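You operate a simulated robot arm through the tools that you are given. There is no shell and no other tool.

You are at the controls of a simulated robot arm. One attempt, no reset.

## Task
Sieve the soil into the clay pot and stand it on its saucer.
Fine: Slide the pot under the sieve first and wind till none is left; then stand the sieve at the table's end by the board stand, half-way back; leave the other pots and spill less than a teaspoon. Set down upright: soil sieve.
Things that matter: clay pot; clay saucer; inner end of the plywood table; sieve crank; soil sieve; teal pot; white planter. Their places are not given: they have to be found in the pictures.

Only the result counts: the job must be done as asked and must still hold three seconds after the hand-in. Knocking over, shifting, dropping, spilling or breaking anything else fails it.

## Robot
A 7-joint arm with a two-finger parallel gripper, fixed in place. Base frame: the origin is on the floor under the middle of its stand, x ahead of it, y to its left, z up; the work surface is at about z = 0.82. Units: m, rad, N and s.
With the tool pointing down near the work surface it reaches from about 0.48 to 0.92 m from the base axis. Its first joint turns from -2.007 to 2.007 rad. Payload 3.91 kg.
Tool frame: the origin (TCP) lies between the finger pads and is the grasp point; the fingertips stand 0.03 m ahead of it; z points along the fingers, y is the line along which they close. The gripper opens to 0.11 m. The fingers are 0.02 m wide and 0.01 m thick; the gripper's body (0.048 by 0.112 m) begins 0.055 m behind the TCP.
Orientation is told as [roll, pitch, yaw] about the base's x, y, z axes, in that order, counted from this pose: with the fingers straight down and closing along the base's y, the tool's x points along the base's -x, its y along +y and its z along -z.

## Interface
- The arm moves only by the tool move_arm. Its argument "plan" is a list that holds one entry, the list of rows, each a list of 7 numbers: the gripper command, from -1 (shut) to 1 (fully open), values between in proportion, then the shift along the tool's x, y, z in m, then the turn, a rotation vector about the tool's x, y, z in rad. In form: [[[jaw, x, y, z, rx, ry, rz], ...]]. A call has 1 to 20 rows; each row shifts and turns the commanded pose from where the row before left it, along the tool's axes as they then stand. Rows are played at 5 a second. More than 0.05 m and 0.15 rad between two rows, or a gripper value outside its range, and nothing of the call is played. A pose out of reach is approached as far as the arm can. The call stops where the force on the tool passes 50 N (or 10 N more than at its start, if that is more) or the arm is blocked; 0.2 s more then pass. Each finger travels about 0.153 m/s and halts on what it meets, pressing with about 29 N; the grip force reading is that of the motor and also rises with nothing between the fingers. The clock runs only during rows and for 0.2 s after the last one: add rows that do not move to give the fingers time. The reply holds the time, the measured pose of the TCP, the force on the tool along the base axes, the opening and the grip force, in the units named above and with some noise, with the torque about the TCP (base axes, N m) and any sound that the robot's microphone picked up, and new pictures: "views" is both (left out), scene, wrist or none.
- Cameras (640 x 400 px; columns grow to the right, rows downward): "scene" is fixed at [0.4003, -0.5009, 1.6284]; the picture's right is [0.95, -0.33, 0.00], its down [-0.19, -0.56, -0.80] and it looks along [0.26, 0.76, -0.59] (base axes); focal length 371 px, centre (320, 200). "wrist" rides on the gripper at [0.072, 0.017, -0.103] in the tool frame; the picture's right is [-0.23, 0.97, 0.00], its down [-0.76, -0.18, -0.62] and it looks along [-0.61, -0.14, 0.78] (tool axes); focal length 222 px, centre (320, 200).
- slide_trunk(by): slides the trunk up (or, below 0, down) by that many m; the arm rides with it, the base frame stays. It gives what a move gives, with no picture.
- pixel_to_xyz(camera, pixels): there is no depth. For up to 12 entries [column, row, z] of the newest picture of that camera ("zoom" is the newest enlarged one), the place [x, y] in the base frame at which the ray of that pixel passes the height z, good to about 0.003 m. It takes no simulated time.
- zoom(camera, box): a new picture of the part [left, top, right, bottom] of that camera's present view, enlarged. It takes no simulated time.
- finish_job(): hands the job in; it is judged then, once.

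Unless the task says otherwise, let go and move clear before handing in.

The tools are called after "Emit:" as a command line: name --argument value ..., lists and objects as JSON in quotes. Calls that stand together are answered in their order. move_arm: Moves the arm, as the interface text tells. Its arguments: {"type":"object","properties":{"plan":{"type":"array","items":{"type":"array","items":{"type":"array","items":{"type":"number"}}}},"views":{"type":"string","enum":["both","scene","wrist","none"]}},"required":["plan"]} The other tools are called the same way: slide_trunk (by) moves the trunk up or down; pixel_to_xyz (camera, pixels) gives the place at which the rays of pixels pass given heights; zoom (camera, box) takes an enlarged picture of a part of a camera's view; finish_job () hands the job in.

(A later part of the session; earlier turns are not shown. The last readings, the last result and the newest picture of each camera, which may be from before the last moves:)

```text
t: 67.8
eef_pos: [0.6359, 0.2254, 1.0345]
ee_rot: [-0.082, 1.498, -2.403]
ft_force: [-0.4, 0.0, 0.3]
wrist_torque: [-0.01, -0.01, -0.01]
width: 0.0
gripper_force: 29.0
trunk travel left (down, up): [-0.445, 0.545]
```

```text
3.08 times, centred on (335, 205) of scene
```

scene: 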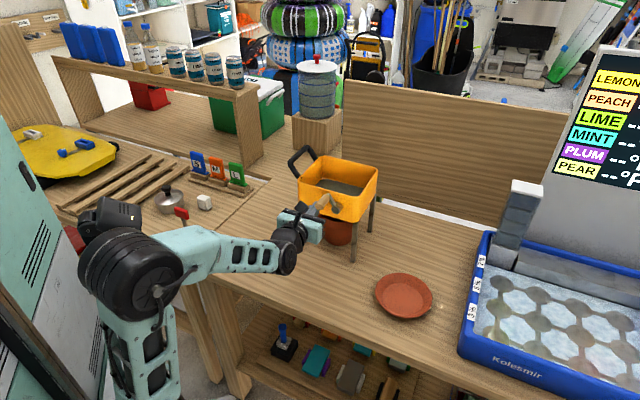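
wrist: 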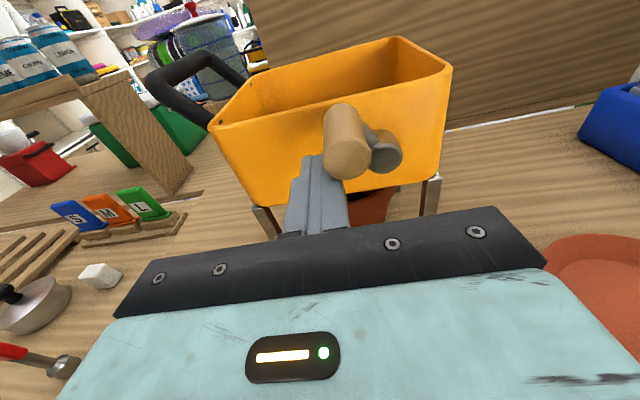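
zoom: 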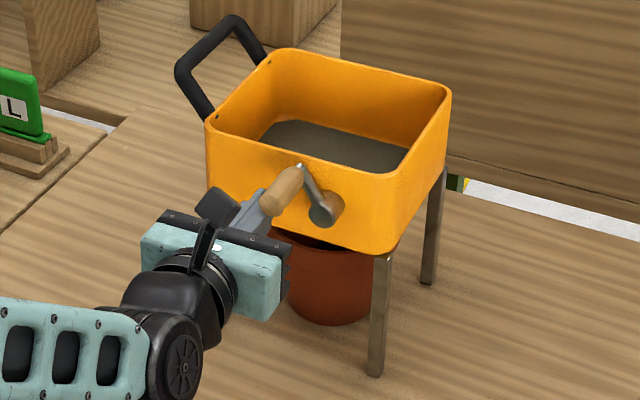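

No shift this time; the handle is at about 320°. I'll go on another 100° and check, approaching the suspected end at about 465° carefully.

Emit:
move_arm --plan '[[[-1, 0.0139, 0.008, -0.001, 0, 0, 0], [-1, 0.0103, 0.0123, -0.0007, 0, 0, 0], [-1, 0.0055, 0.015, -0.0004, 0, 0, 0], [-1, 0, 0.016, 0, 0, 0, 0], [-1, -0.0055, 0.015, 0.0004, 0, 0, 0]]]'

Emit:
zoom --camera "scene" --box '[275, 140, 395, 270]'

```text
t: 69.0
eef_pos: [0.6838, 0.1778, 1.0578]
ee_rot: [-0.082, 1.499, -2.405]
ft_force: [0.4, 0.7, 0.7]
wrist_torque: [0.01, 0.0, 0.0]
width: 0.0
gripper_force: 28.8
trunk travel left (down, up): [-0.445, 0.545]
```

scene: 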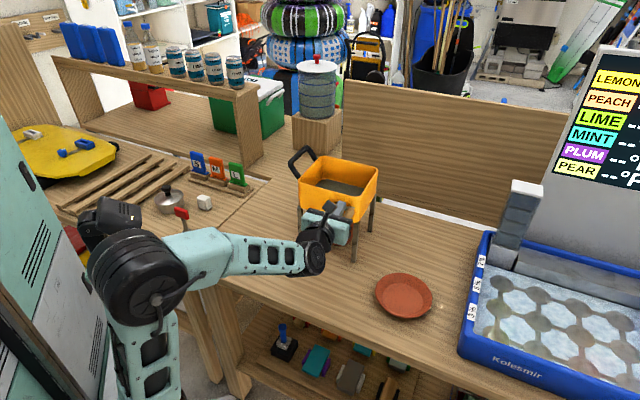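
wrist: 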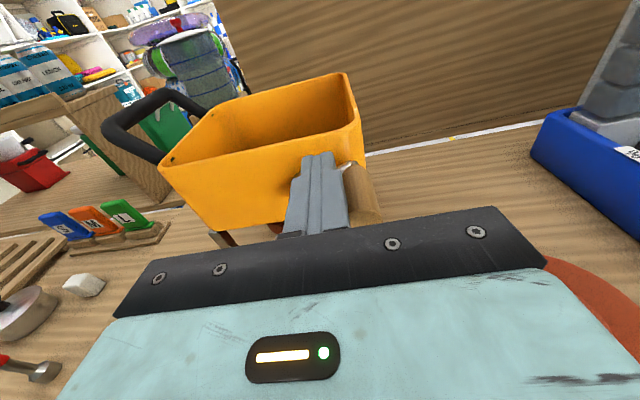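

```text
3.08 times, centred on (335, 205) of scene
```

zoom: 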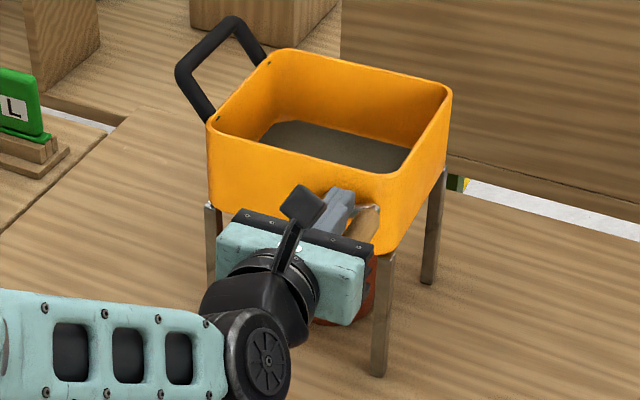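

Still no shift; handle at about 55° past the top. Let me check the soil level closely again.

Emit:
zoom --camera "scene" --box '[295, 150, 380, 205]'

```text
7.27 times, centred on (338, 178) of scene
```

zoom: 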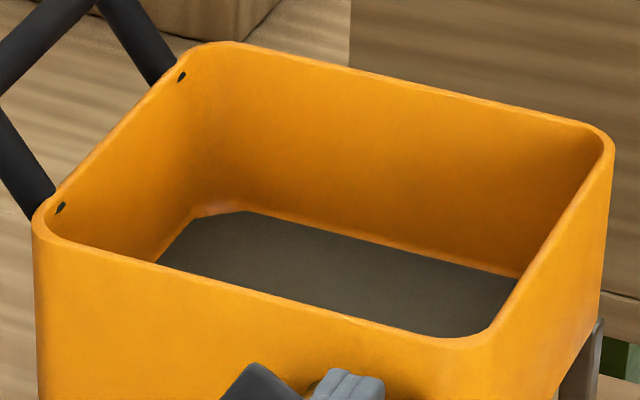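

The soil's back edge is slowly sinking (21.4 → 23.1 px below the rim). I'll test the clockwise end gently: 20° more peg travel in small steps and read the force.

Emit:
move_arm --plan '[[[-1, -0.0046, 0.0066, 0.0003, 0, 0, 0], [-1, -0.0057, 0.0057, 0.0004, 0, 0, 0], [-1, -0.0066, 0.0046, 0.0005, 0, 0, 0]]]' --views "wrist"

Emit:
zoom --camera "scene" --box '[275, 140, 395, 270]'

```text
t: 69.8
eef_pos: [0.6956, 0.1659, 1.0402]
ee_rot: [-0.079, 1.499, -2.401]
ft_force: [0.0, -0.3, -0.1]
wrist_torque: [-0.01, 0.0, -0.01]
width: 0.0001
gripper_force: 29.3
trunk travel left (down, up): [-0.445, 0.545]
```

wrist: 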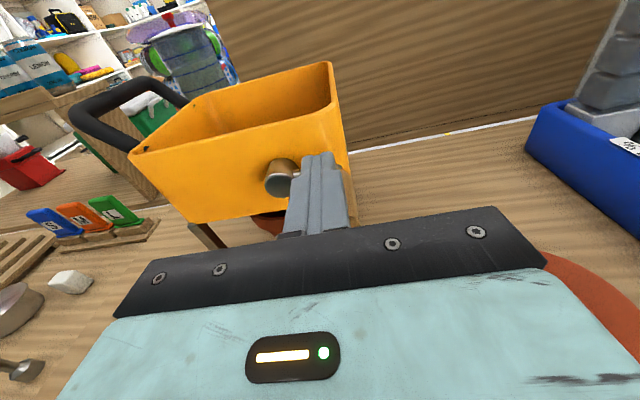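

```text
3.08 times, centred on (335, 205) of scene
```

zoom: 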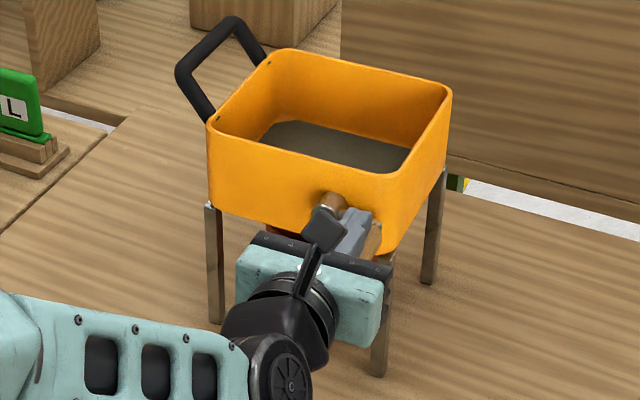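

No resistance yet (handle about 450°). Another 20° in small steps.

Emit:
move_arm --plan '[[[-1, -0.0073, 0.0033, 0.0005, 0, 0, 0], [-1, -0.0078, 0.0019, 0.0005, 0, 0, 0]]]' --views "wrist"

Emit:
zoom --camera "scene" --box '[275, 140, 395, 270]'

```text
t: 70.4
eef_pos: [0.6993, 0.1637, 1.0258]
ee_rot: [-0.084, 1.5, -2.406]
ft_force: [-0.6, -0.3, 0.1]
wrist_torque: [-0.03, -0.01, 0.0]
width: 0.0001
gripper_force: 28.9
trunk travel left (down, up): [-0.445, 0.545]
```

wrist: 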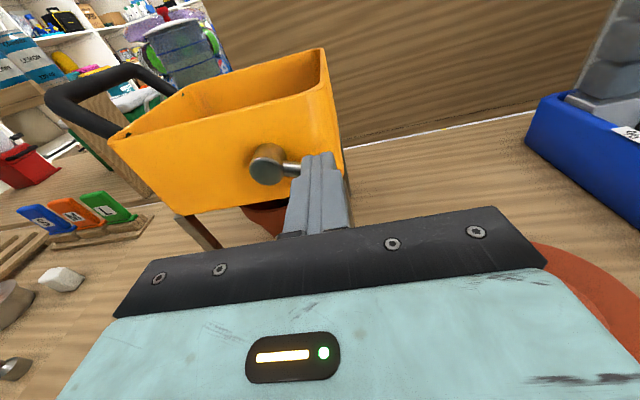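

```text
3.08 times, centred on (335, 205) of scene
```

zoom: 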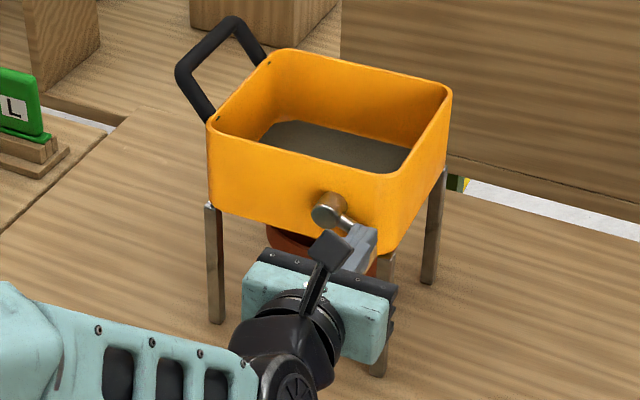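

Still free. Continue another 20°.

Emit:
move_arm --plan '[[[-1, -0.008, 0.0006, 0.0006, 0, 0, 0], [-1, -0.008, -0.0008, 0.0006, 0, 0, 0]]]' --views "wrist"

Emit:
zoom --camera "scene" --box '[275, 140, 395, 270]'

```text
t: 71.0
eef_pos: [0.6985, 0.1629, 1.0104]
ee_rot: [-0.082, 1.498, -2.407]
ft_force: [-0.4, 0.6, -0.1]
wrist_torque: [-0.02, -0.01, -0.02]
width: 0.0
gripper_force: 28.9
trunk travel left (down, up): [-0.445, 0.545]
```

wrist: 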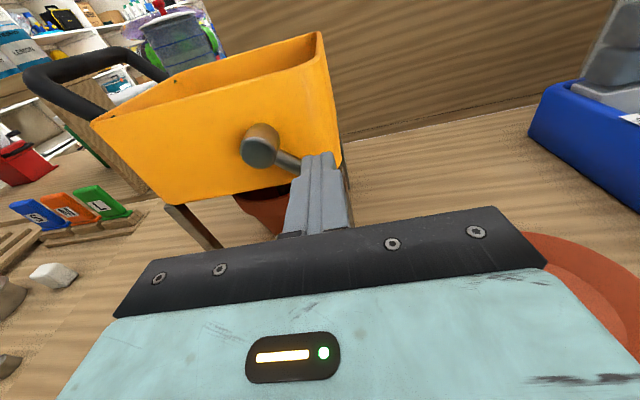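

```text
3.08 times, centred on (335, 205) of scene
```

zoom: 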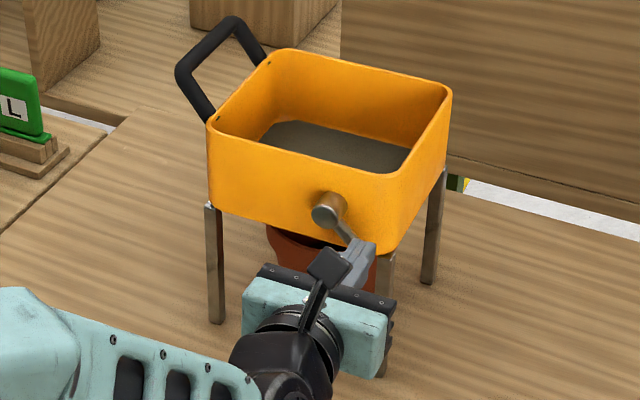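

The crank passed the suspected end freely, so clockwise winding is not limited; the first slip was likely speed, and the counter-clockwise stop is at the starting angle. I'll keep winding clockwise at 20° per row, one turn per call, checking each time.

Emit:
move_arm --plan '[[[-1, -0.0148, -0.0054, 0.001, 0, 0, 0], [-1, -0.0121, -0.0102, 0.0008, 0, 0, 0], [-1, -0.0079, -0.0137, 0.0006, 0, 0, 0], [-1, -0.0027, -0.0156, 0.0002, 0, 0, 0], [-1, 0.0027, -0.0156, -0.0002, 0, 0, 0], [-1, 0.0079, -0.0137, -0.0006, 0, 0, 0], [-1, 0.0121, -0.0102, -0.0008, 0, 0, 0], [-1, 0.0148, -0.0054, -0.001, 0, 0, 0], [-1, 0.0158, 0, -0.0011, 0, 0, 0], [-1, 0.0148, 0.0054, -0.001, 0, 0, 0], [-1, 0.0121, 0.0102, -0.0008, 0, 0, 0], [-1, 0.0079, 0.0137, -0.0006, 0, 0, 0], [-1, 0.0027, 0.0156, -0.0002, 0, 0, 0], [-1, -0.0027, 0.0156, 0.0002, 0, 0, 0], [-1, -0.0079, 0.0137, 0.0006, 0, 0, 0], [-1, -0.0121, 0.0102, 0.0008, 0, 0, 0], [-1, -0.0148, 0.0054, 0.001, 0, 0, 0], [-1, -0.0158, 0, 0.0011, 0, 0, 0]]]'

Emit:
zoom --camera "scene" --box '[275, 140, 395, 270]'

```text
t: 74.8
eef_pos: [0.6983, 0.1633, 1.0083]
ee_rot: [-0.081, 1.499, -2.403]
ft_force: [-0.9, -0.9, -0.2]
wrist_torque: [0.0, 0.01, -0.01]
width: 0.0001
gripper_force: 29.4
trunk travel left (down, up): [-0.445, 0.545]
```

scene: 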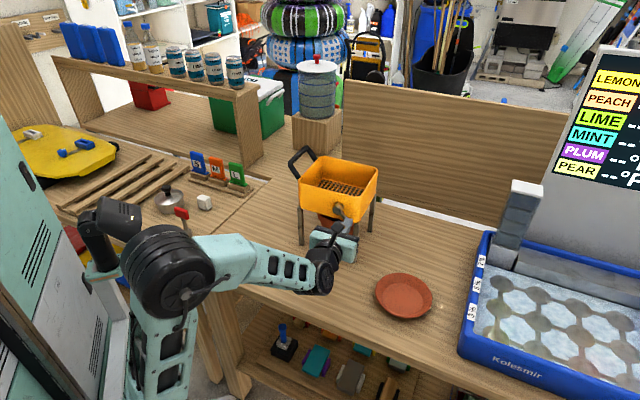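
wrist: 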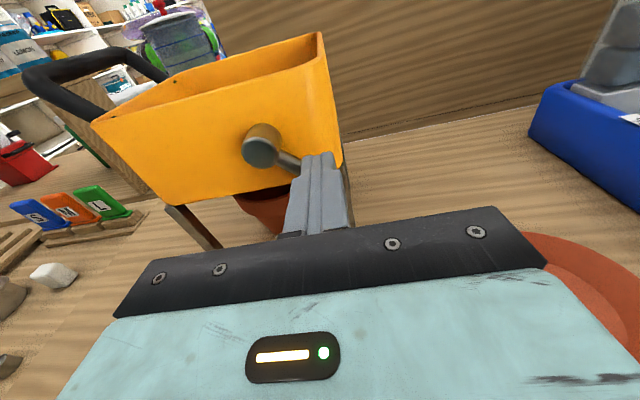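

```text
3.08 times, centred on (335, 205) of scene
```

zoom: 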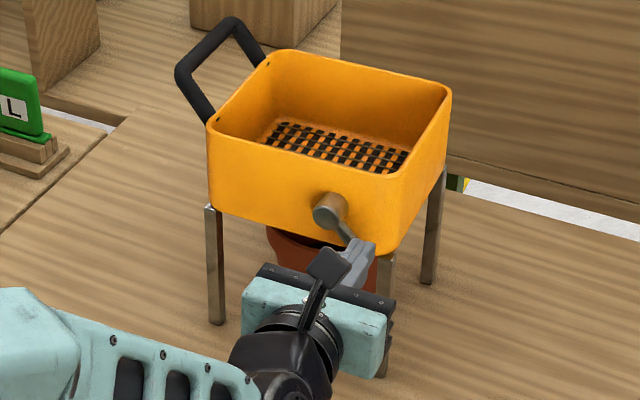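

The dark mesh grid is now showing in the sieve: the soil has gone through. I'll zoom to make sure none remains and none lies on the table.

Emit:
zoom --camera "scene" --box '[295, 150, 380, 205]'

Emit:
zoom --camera "scene" --box '[290, 200, 390, 270]'

Emit:
zoom --camera "wrist" --box '[80, 20, 380, 240]'

```text
7.27 times, centred on (338, 178) of scene
```

zoom: 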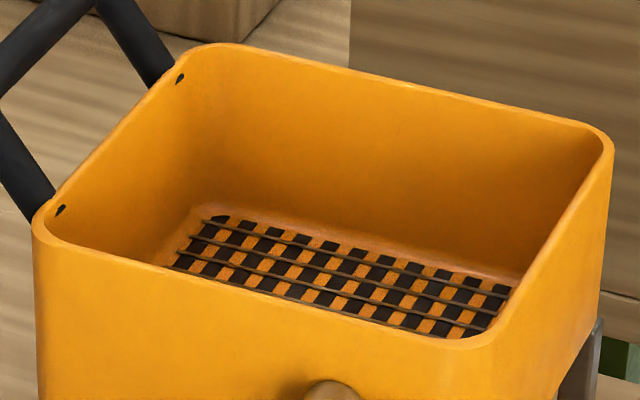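

```text
5.71 times, centred on (340, 235) of scene
```

zoom: 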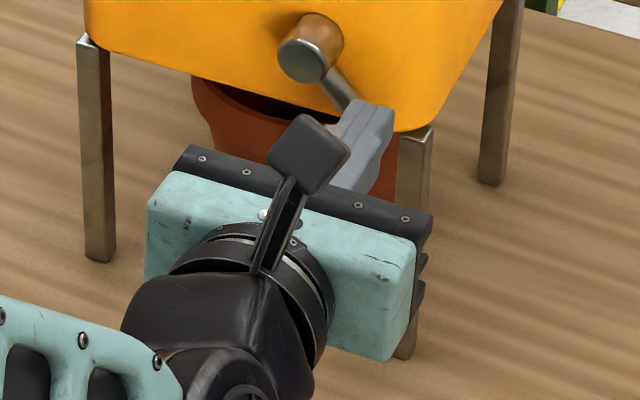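

```text
1.82 times, centred on (230, 130) of wrist
```

zoom: 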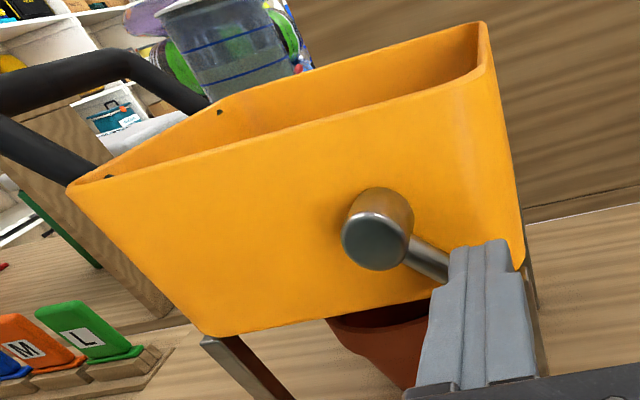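

The mesh is bare and the table is clean. I'll turn the crank a further 220° for certainty, leaving the handle near the top out of the way.

Emit:
move_arm --plan '[[[-1, -0.0148, -0.0054, 0.001, 0, 0, 0], [-1, -0.0121, -0.0102, 0.0008, 0, 0, 0], [-1, -0.0079, -0.0137, 0.0006, 0, 0, 0], [-1, -0.0027, -0.0156, 0.0002, 0, 0, 0], [-1, 0.0027, -0.0156, -0.0002, 0, 0, 0], [-1, 0.0079, -0.0137, -0.0006, 0, 0, 0], [-1, 0.0121, -0.0102, -0.0008, 0, 0, 0], [-1, 0.0148, -0.0054, -0.001, 0, 0, 0], [-1, 0.0158, 0, -0.0011, 0, 0, 0], [-1, 0.0148, 0.0054, -0.001, 0, 0, 0], [-1, 0.0121, 0.0102, -0.0008, 0, 0, 0], [-1, 0, 0, 0, 0, 0, 0]]]'

Emit:
zoom --camera "scene" --box '[275, 140, 395, 270]'

```text
t: 77.4
eef_pos: [0.6444, 0.2139, 1.0541]
ee_rot: [-0.083, 1.501, -2.405]
ft_force: [0.3, 1.0, -1.0]
wrist_torque: [-0.02, 0.01, -0.01]
width: 0.0
gripper_force: 28.6
trunk travel left (down, up): [-0.445, 0.545]
```

scene: 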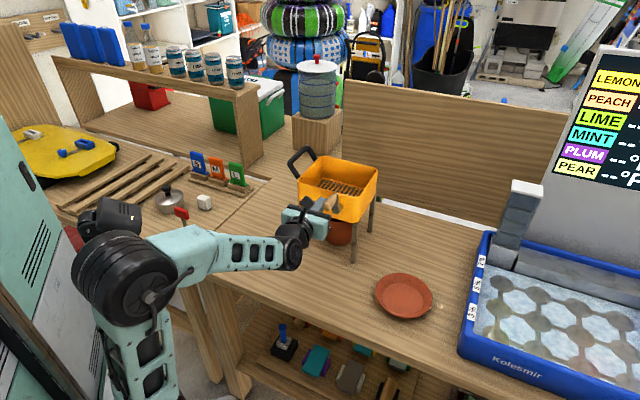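
wrist: 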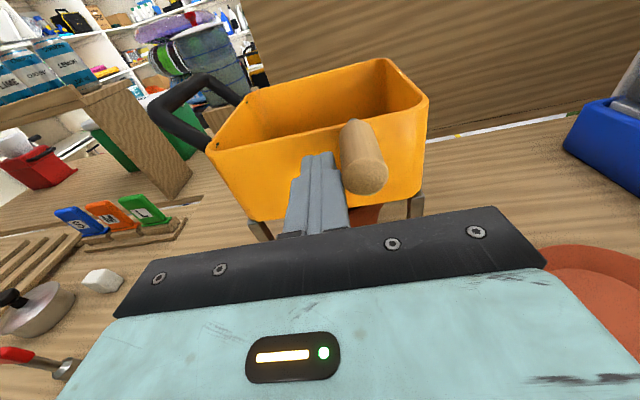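

```text
3.08 times, centred on (335, 205) of scene
```

zoom: 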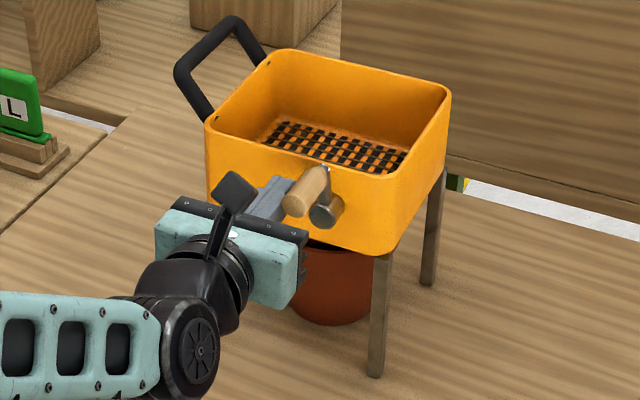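

The crank handle is up near the top, mesh empty. Now to fetch the pot: I'll back away from the crank, rise a little, and lower the trunk 0.15 m more so the low forward pose is comfortably in reach.

Emit:
move_arm --plan '[[[-1, -0.0025, 0, -0.0349, 0, 0, 0], [-1, -0.0025, 0, -0.0349, 0, 0, 0], [1, 0.0499, 0, -0.0035, 0, 0, 0], [1, 0.0499, 0, -0.0035, 0, 0, 0], [1, 0, 0, 0, 0, 0, 0]]]' --views "scene"

Emit:
slide_trunk --by -0.15

```text
t: 78.6
eef_pos: [0.5974, 0.1611, 1.1545]
ee_rot: [-0.073, 1.497, -2.395]
ft_force: [-0.7, 0.1, -0.6]
wrist_torque: [0.0, -0.01, -0.01]
width: 0.1102
gripper_force: 0.0
trunk travel left (down, up): [-0.445, 0.545]
```

scene: 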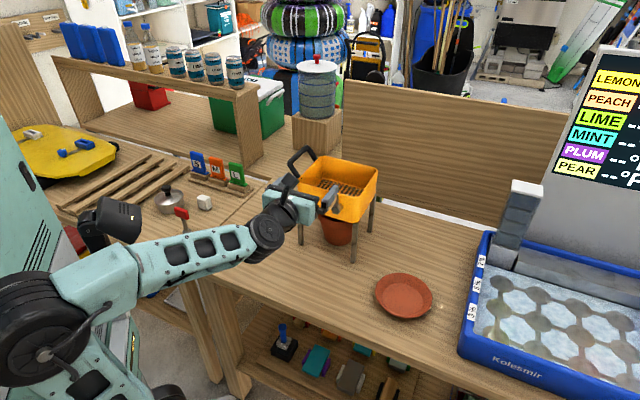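

```text
t: 80.4
eef_pos: [0.5968, 0.1615, 1.0034]
ee_rot: [-0.08, 1.499, -2.401]
ft_force: [-0.4, 0.5, -0.2]
wrist_torque: [0.0, 0.02, -0.02]
width: 0.11
gripper_force: 0.1
trunk travel left (down, up): [-0.295, 0.695]
```

TCP is exactly on the line to the pot (0.22 m short). Lowering to z 0.853 with a 10° tilt and open fingers.

Emit:
move_arm --plan '[[[1, 0, 0, 0, 0, -0.109, 0], [1, -0.0369, 0, 0.0067, 0, 0, 0], [1, -0.0369, 0, 0.0067, 0, 0, 0], [1, -0.0369, 0, 0.0067, 0, 0, 0], [1, -0.0369, 0, 0.0067, 0, 0, 0], [1, 0, 0, 0, 0, 0, 0]]]'

Emit:
zoom --camera "wrist" --box '[200, 0, 440, 180]'

Emit:
zoom --camera "scene" --box '[285, 180, 395, 280]'

```text
t: 81.8
eef_pos: [0.5968, 0.1605, 0.8531]
ee_rot: [-0.027, 1.393, -2.346]
ft_force: [-0.9, -1.5, 4.1]
wrist_torque: [-0.35, 0.21, 0.01]
width: 0.1101
gripper_force: 0.1
trunk travel left (down, up): [-0.295, 0.695]
```

scene: 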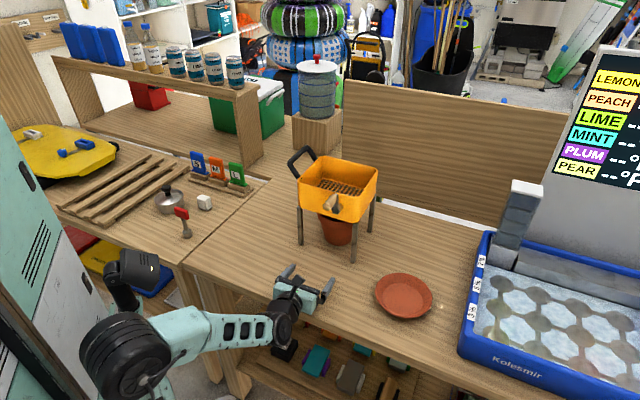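
wrist: 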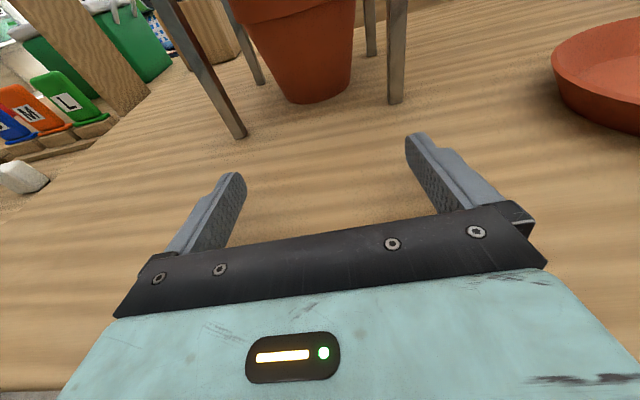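

```text
2.22 times, centred on (320, 90) of wrist
```

zoom: 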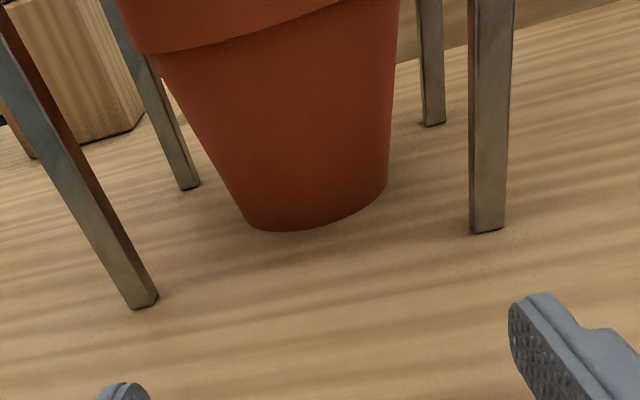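

```text
4.00 times, centred on (340, 230) of scene
```

zoom: 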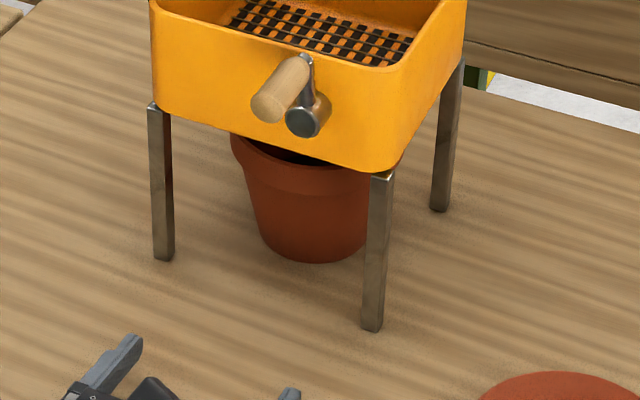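

A light 4 N contact shows the wrist's underside touches near the table edge at this height; I'll keep TCP a few mm higher. First measure pot and feet from this view.

Emit:
pixel_to_xyz --camera "wrist" --pixels '[[284, 95.4, 0.82], [299.7, 103.5, 0.82], [349.3, 83.2, 0.82], [325, 97, 0.82], [240.3, 138.6, 0.82], [395.2, 104.4, 0.82], [370.9, 55.8, 0.82], [261.4, 84.1, 0.82]]'

Emit:
pixel_to_xyz --camera "scene" --pixels '[[337.5, 245.5, 0.82], [325.5, 240, 0.82], [353, 262.5, 0.82], [300.75, 245, 0.82], [370, 232.5, 0.82]]'

```text
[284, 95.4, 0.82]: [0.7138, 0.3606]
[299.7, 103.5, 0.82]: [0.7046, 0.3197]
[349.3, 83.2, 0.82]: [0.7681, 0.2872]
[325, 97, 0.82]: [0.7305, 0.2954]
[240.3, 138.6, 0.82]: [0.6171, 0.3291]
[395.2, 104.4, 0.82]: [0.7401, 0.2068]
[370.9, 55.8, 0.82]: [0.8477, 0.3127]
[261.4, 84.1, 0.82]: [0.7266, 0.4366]
```

```text
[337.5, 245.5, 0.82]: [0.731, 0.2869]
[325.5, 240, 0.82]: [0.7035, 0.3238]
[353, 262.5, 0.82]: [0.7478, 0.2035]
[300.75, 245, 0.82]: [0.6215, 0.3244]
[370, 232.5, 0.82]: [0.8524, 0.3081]
```

Emit:
zoom --camera "wrist" --box '[260, 20, 380, 120]'

Emit:
zoom --camera "scene" --box '[305, 205, 375, 255]'

```text
4.00 times, centred on (320, 70) of wrist
```

zoom: 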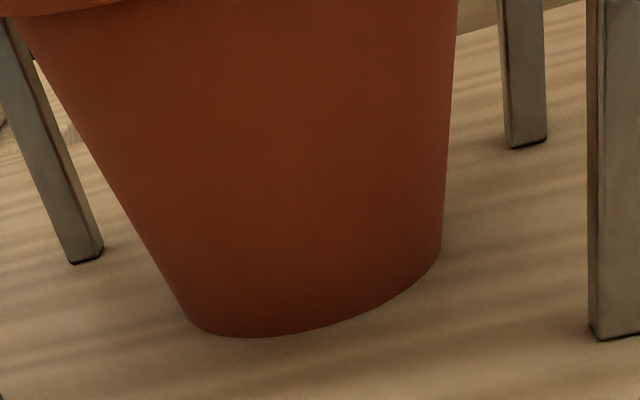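

```text
8.00 times, centred on (340, 230) of scene
```

zoom: 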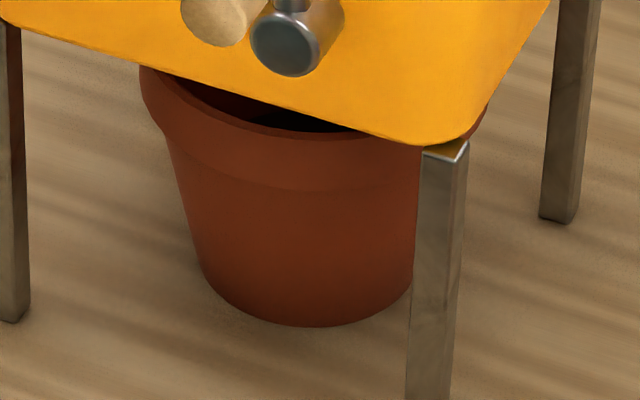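

Emit:
pixel_to_xyz --camera "wrist" --pixels '[[286.25, 97.5, 0.82], [295, 103.75, 0.82], [305, 104.5, 0.82], [320, 102.5, 0.82], [335, 97, 0.82], [346.25, 90, 0.82], [350.5, 81.25, 0.82]]'

Emit:
pixel_to_xyz --camera "scene" --pixels '[[325.6, 239.4, 0.82], [330, 243.5, 0.82], [335, 245.4, 0.82], [338.75, 245.9, 0.82], [343.75, 245.4, 0.82], [348.75, 243.1, 0.82]]'

```text
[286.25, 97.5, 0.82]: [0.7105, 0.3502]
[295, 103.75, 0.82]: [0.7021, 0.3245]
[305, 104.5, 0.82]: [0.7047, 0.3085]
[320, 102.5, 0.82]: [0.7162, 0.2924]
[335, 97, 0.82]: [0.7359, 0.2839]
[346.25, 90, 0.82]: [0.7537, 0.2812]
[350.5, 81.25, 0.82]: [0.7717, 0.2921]
```

```text
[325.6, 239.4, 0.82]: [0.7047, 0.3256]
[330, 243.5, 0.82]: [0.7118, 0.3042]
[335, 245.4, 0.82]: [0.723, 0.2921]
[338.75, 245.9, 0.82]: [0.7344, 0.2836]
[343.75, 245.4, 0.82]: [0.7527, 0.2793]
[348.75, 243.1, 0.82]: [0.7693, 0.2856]
```

The circle fit gives the pot axis at (0.748,0.326). I'll raise TCP to 0.858, correct 2 mm left, and advance 0.12 m first.

Emit:
move_arm --plan '[[[1, 0.0049, -0.002, -0.0009, 0, -0.013, 0], [1, 0.0057, 0, 0.0295, 0, 0, 0], [1, 0.0057, 0, 0.0295, 0, 0, 0], [1, 0.0057, 0, 0.0295, 0, 0, 0], [1, 0.0057, 0, 0.0295, 0, 0, 0], [1, 0, 0, 0, 0, 0, 0]]]'

Emit:
zoom --camera "wrist" --box '[160, 0, 480, 240]'

Emit:
zoom --camera "scene" --box '[285, 180, 395, 280]'

```text
t: 83.2
eef_pos: [0.6782, 0.252, 0.859]
ee_rot: [-0.03, 1.377, -2.35]
ft_force: [-0.1, -0.6, 0.6]
wrist_torque: [-0.01, -0.03, -0.02]
width: 0.1102
gripper_force: 0.1
trunk travel left (down, up): [-0.295, 0.695]
```

scene: 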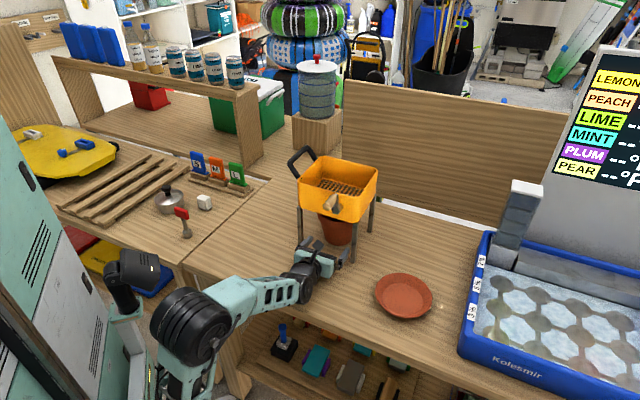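
wrist: 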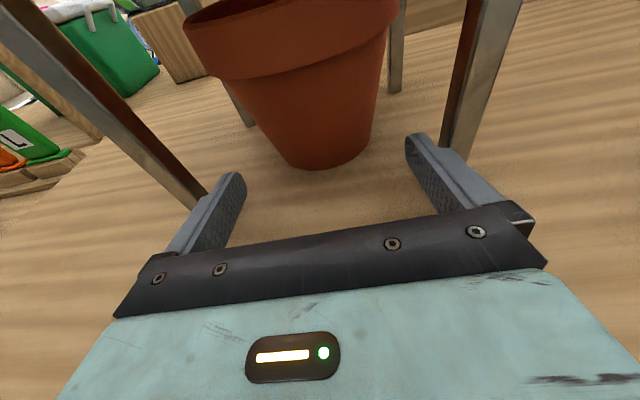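

```text
1.67 times, centred on (320, 120) of wrist
```

zoom: 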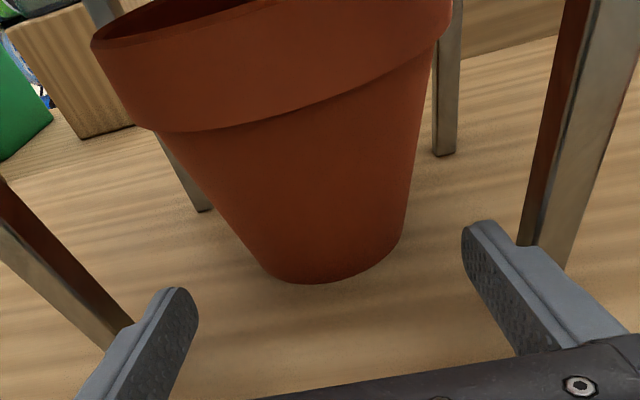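

```text
4.00 times, centred on (340, 230) of scene
```

zoom: 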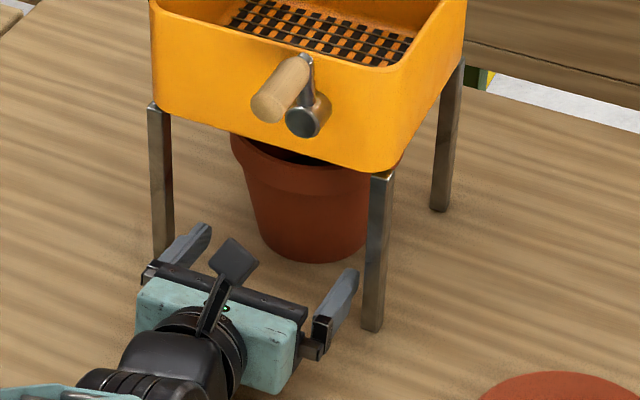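

The line is good, but the right finger would pass close to the front-right leg, so I'll swing the heading 4° about the pot to centre between the legs, then advance 4 cm and check.

Emit:
move_arm --plan '[[[1, 0, -0.0065, 0, -0.0703, 0, 0.0138], [1, 0.0038, 0, 0.0196, 0, 0, 0], [1, 0.0038, 0, 0.0196, 0, 0, 0], [1, 0, 0, 0, 0, 0, 0]]]'

Emit:
zoom --camera "scene" --box '[285, 180, 395, 280]'

Emit:
zoom --camera "wrist" --box '[160, 0, 480, 240]'

```text
t: 84.2
eef_pos: [0.7038, 0.2831, 0.8544]
ee_rot: [-0.033, 1.378, -2.427]
ft_force: [-0.4, 0.8, -0.1]
wrist_torque: [-0.01, -0.03, 0.0]
width: 0.1101
gripper_force: 0.1
out of reach, approached as far as the arm can: row 1
trunk travel left (down, up): [-0.295, 0.695]
```

scene: 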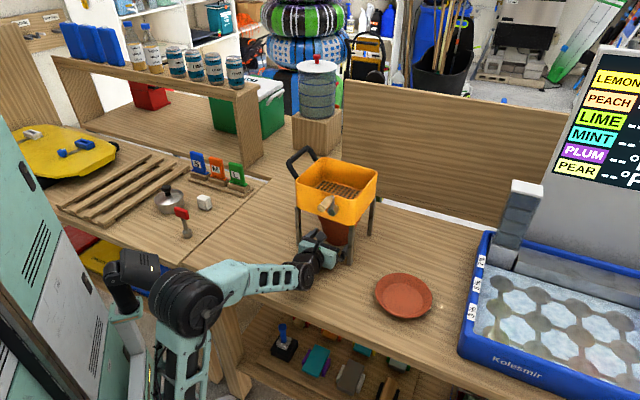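
wrist: 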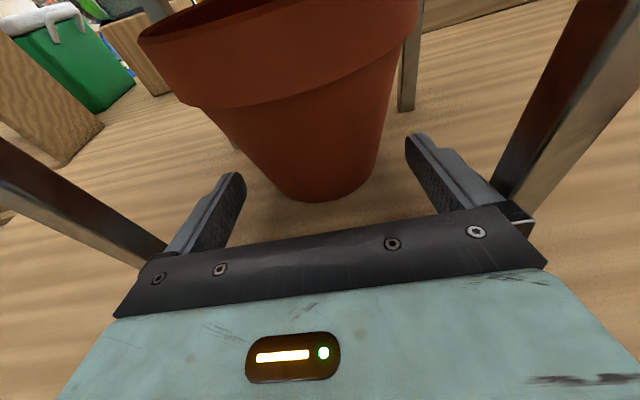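

```text
4.00 times, centred on (340, 230) of scene
```

zoom: 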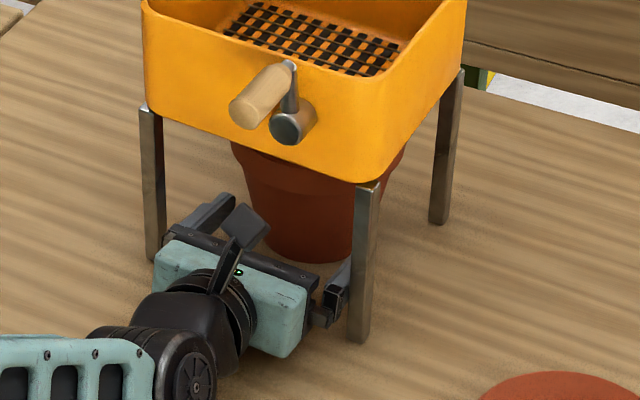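

```text
1.67 times, centred on (320, 120) of wrist
```

zoom: 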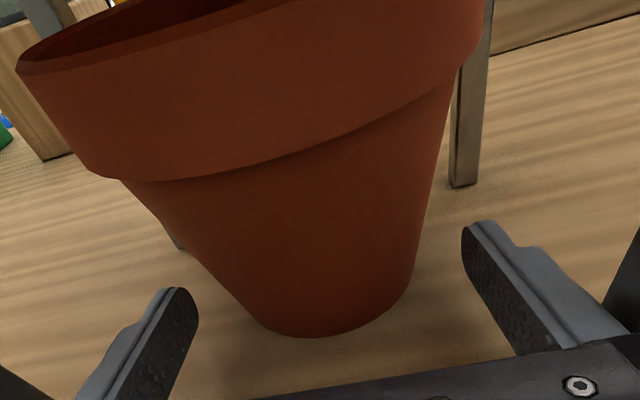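

The sieve turned a few degrees again during that swing (the arm reported a brief out-of-reach), though the gripper now shows no contact. I'll measure feet and pot again before closing in.

Emit:
pixel_to_xyz --camera "scene" --pixels '[[298.25, 244.5, 0.82], [349.25, 265.25, 0.82], [369.25, 235.5, 0.82], [340, 245.8, 0.82]]'

Emit:
zoom --camera "scene" --box '[300, 210, 380, 270]'

Emit:
pixel_to_xyz --camera "wrist" --pixels '[[405, 111, 0.82], [282, 190, 0.82], [296, 199, 0.82], [320, 202, 0.82], [345, 195, 0.82], [362, 183, 0.82]]'

```text
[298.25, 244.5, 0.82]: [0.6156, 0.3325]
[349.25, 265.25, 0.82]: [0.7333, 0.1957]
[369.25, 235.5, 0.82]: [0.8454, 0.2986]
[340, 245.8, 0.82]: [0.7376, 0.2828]
```

```text
6.67 times, centred on (340, 240) of scene
```

zoom: 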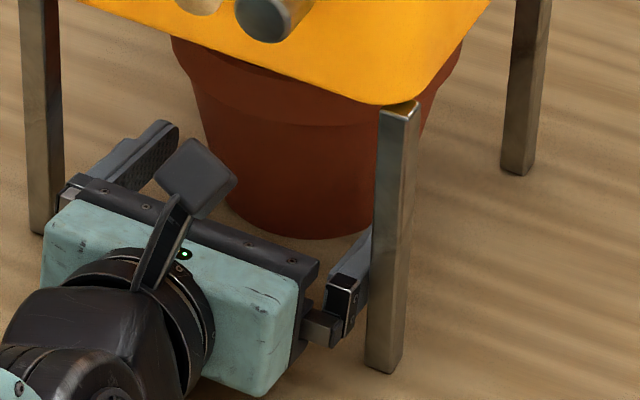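

```text
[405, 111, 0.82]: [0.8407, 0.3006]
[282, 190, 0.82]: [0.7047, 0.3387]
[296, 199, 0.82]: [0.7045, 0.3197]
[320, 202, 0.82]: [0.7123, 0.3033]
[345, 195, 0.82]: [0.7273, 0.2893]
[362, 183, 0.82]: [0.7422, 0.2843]
```

The sieve has turned to about 41° but the pot is unmoved at (0.747,0.3265), 61 mm ahead and 2.5 mm left of the tool axis, and the legs are clear of the fingers. I'll advance 33 mm carefully with a small lift.

Emit:
move_arm --plan '[[[1, 0.0033, -0.0009, 0.0106, 0, 0, 0], [1, 0.0033, -0.0008, 0.0106, 0, 0, 0], [1, 0.0033, -0.0008, 0.0106, 0, 0, 0], [1, 0, 0, 0, 0, 0, 0]]]'

Emit:
zoom --camera "scene" --box '[285, 180, 395, 280]'

```text
t: 85.2
eef_pos: [0.7266, 0.3064, 0.8589]
ee_rot: [-0.033, 1.378, -2.422]
ft_force: [-0.4, 0.2, 0.2]
wrist_torque: [0.04, 0.0, -0.02]
width: 0.11
gripper_force: 0.1
trunk travel left (down, up): [-0.295, 0.695]
```

scene: 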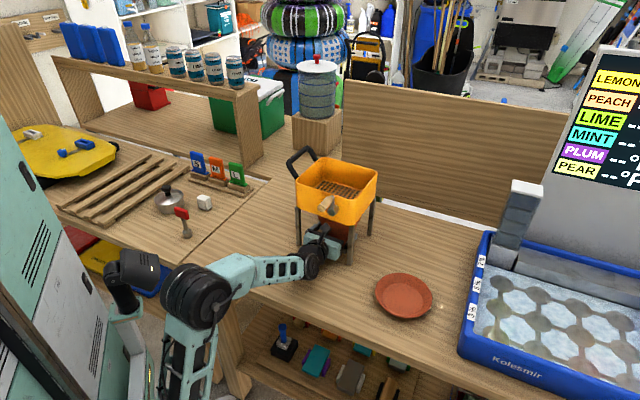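
wrist: 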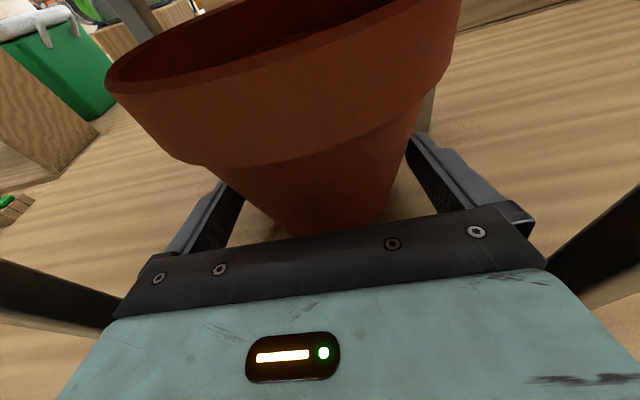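

```text
4.00 times, centred on (340, 230) of scene
```

zoom: 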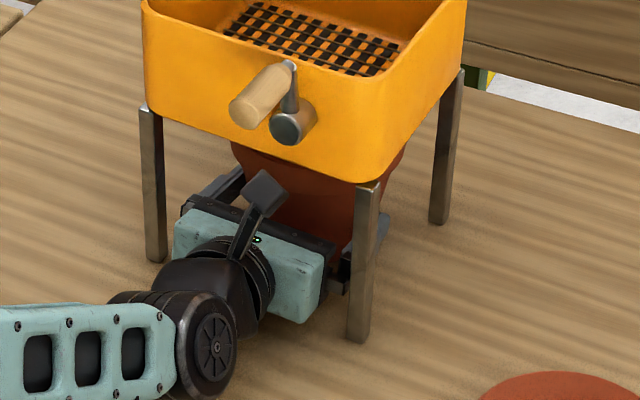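

Nothing moved; the pads straddle the pot (axis 29 mm ahead of TCP, tips just past it). Closing.

Emit:
move_arm --plan '[[[-1, 0, 0, 0, 0, 0, 0], [-1, 0, 0, 0, 0, 0, 0], [-1, 0, 0, 0, 0, 0, 0], [-1, 0, 0, 0, 0, 0, 0]]]'

Emit:
zoom --camera "scene" --box '[285, 180, 395, 280]'

```text
t: 86.2
eef_pos: [0.7265, 0.3072, 0.8588]
ee_rot: [-0.032, 1.378, -2.424]
ft_force: [1.8, 0.8, 1.0]
wrist_torque: [0.13, -0.07, -0.06]
width: 0.0998
gripper_force: 28.8
trunk travel left (down, up): [-0.295, 0.695]
```

scene: 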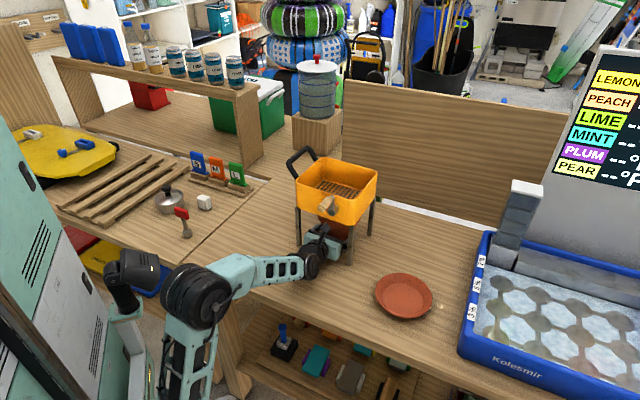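
wrist: 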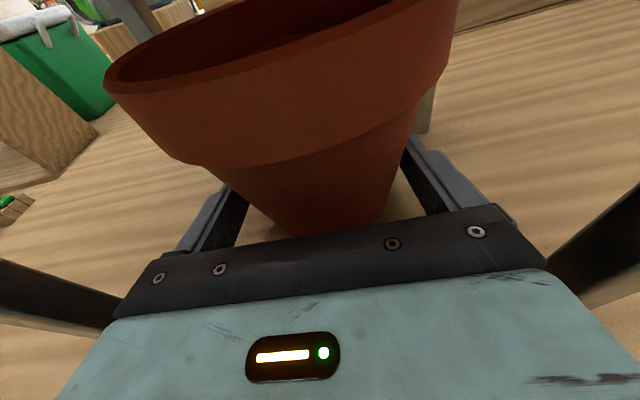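

```text
4.00 times, centred on (340, 230) of scene
```

zoom: 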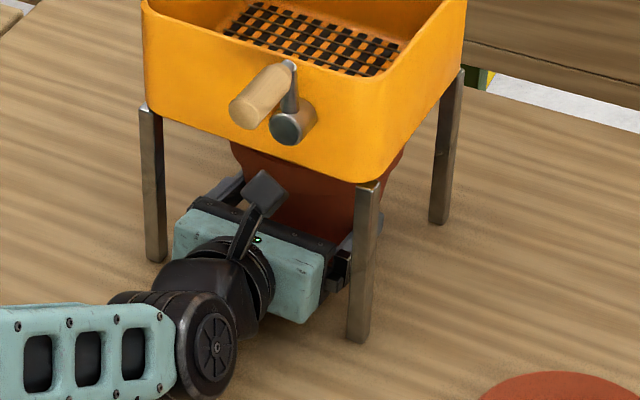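

Gripped at 0.0998 m. Now drawing the pot straight out along the sieve's axis (about 41°), first 8 cm, without lifting.

Emit:
move_arm --plan '[[[-1, -0.002, -0.0009, -0.0159, 0, 0, 0], [-1, -0.0031, -0.0009, -0.0157, 0, 0, 0], [-1, -0.0031, -0.0009, -0.0157, 0, 0, 0], [-1, -0.0031, -0.0009, -0.0157, 0, 0, 0], [-1, -0.0031, -0.0009, -0.0157, 0, 0, 0]]]'

Emit:
zoom --camera "scene" --box '[285, 180, 395, 280]'

```text
t: 87.4
eef_pos: [0.6642, 0.2555, 0.86]
ee_rot: [-0.03, 1.378, -2.422]
ft_force: [0.1, 0.4, 0.3]
wrist_torque: [-0.09, 0.1, -0.04]
width: 0.0998
gripper_force: 29.2
trunk travel left (down, up): [-0.295, 0.695]
```

scene: 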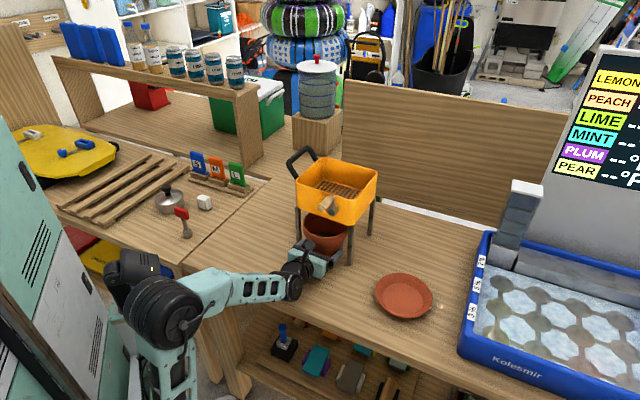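
wrist: 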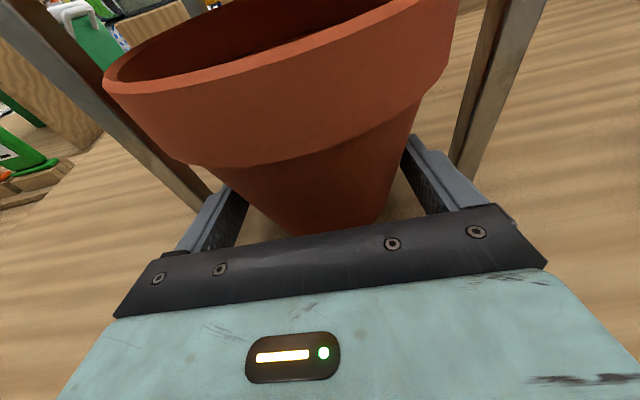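

```text
4.00 times, centred on (340, 230) of scene
```

zoom: 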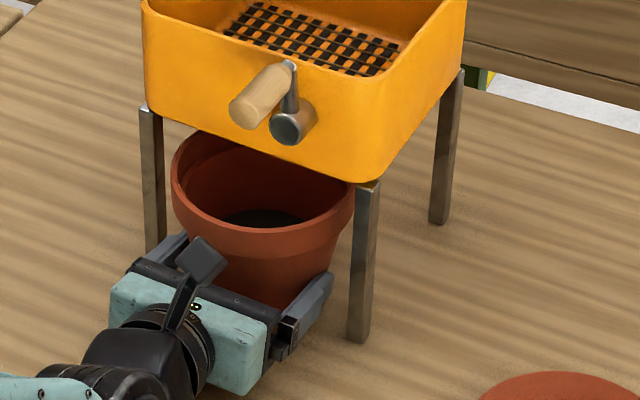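

The pot slides out cleanly between the legs with dark soil visible inside at (260,215) of the zoom. Continuing 8 cm, easing slightly left.

Emit:
move_arm --plan '[[[-1, -0.0031, -0.0014, -0.0157, 0, 0, 0], [-1, -0.0031, -0.0014, -0.0157, 0, 0, 0], [-1, -0.0031, -0.0006, -0.0157, 0, 0, 0], [-1, -0.0031, -0.0006, -0.0157, 0, 0, 0], [-1, -0.0031, -0.0006, -0.0157, 0, 0, 0]]]'

Emit:
zoom --camera "scene" --box '[275, 180, 415, 300]'

```text
t: 88.6
eef_pos: [0.6163, 0.207, 0.8537]
ee_rot: [-0.034, 1.382, -2.422]
ft_force: [0.7, 7.2, 14.5]
wrist_torque: [0.02, -0.05, -0.03]
width: 0.0978
gripper_force: 28.7
out of reach, approached as far as the arm can: row 4, 5
trunk travel left (down, up): [-0.295, 0.695]
```

scene: 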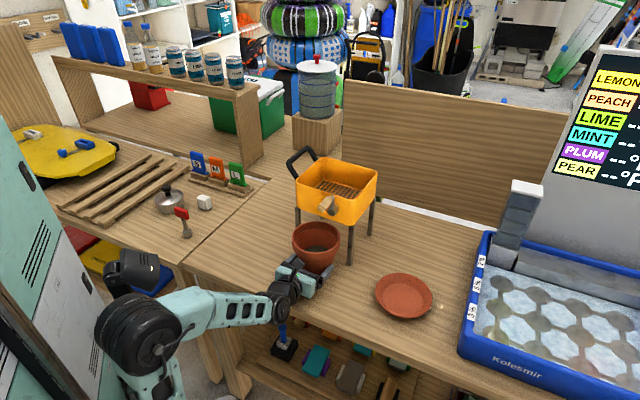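
wrist: 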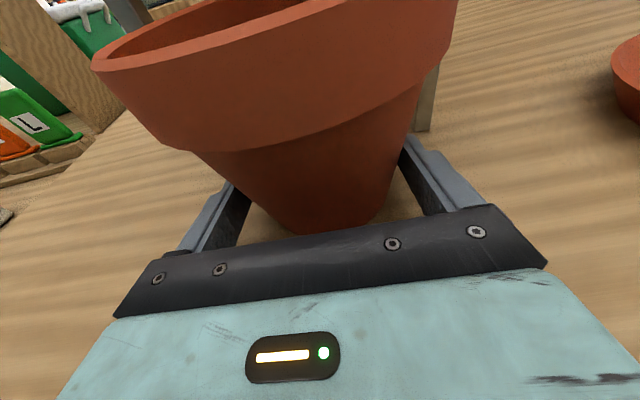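

```text
3.33 times, centred on (345, 240) of scene
```

zoom: 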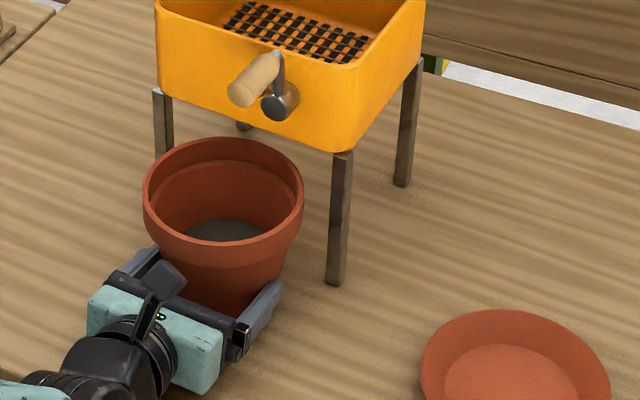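

The pot is fully out in front, soil inside, sieve undisturbed; the arm dipped a little at its reach limit (pot pressing on the table). I'll measure the saucer precisely before lifting the pot.

Emit:
zoom --camera "scene" --box '[360, 260, 450, 330]'

```text
5.71 times, centred on (405, 295) of scene
```

zoom: 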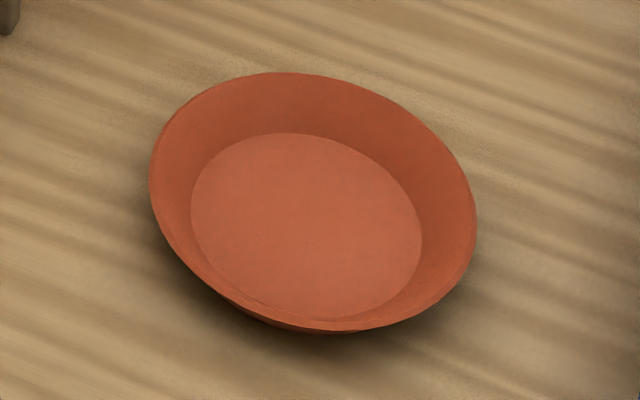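

Emit:
pixel_to_xyz --camera "scene" --pixels '[[382.4, 295.9, 0.826], [422.9, 301.1, 0.826], [398.9, 283.3, 0.826], [406.8, 315.7, 0.826], [402.5, 299.4, 0.826], [375.1, 289.7, 0.848], [432.3, 299.4, 0.848], [399.7, 272.6, 0.848], [408.5, 318.1, 0.848], [403.6, 295.5, 0.848]]'

```text
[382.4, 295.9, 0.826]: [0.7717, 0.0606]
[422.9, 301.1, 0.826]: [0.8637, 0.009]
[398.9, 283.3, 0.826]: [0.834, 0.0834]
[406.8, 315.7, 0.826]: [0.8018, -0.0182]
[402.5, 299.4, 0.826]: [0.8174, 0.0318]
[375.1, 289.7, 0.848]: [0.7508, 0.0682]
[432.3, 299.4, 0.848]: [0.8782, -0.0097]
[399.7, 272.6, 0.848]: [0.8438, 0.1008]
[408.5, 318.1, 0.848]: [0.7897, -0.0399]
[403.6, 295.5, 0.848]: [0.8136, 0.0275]
```

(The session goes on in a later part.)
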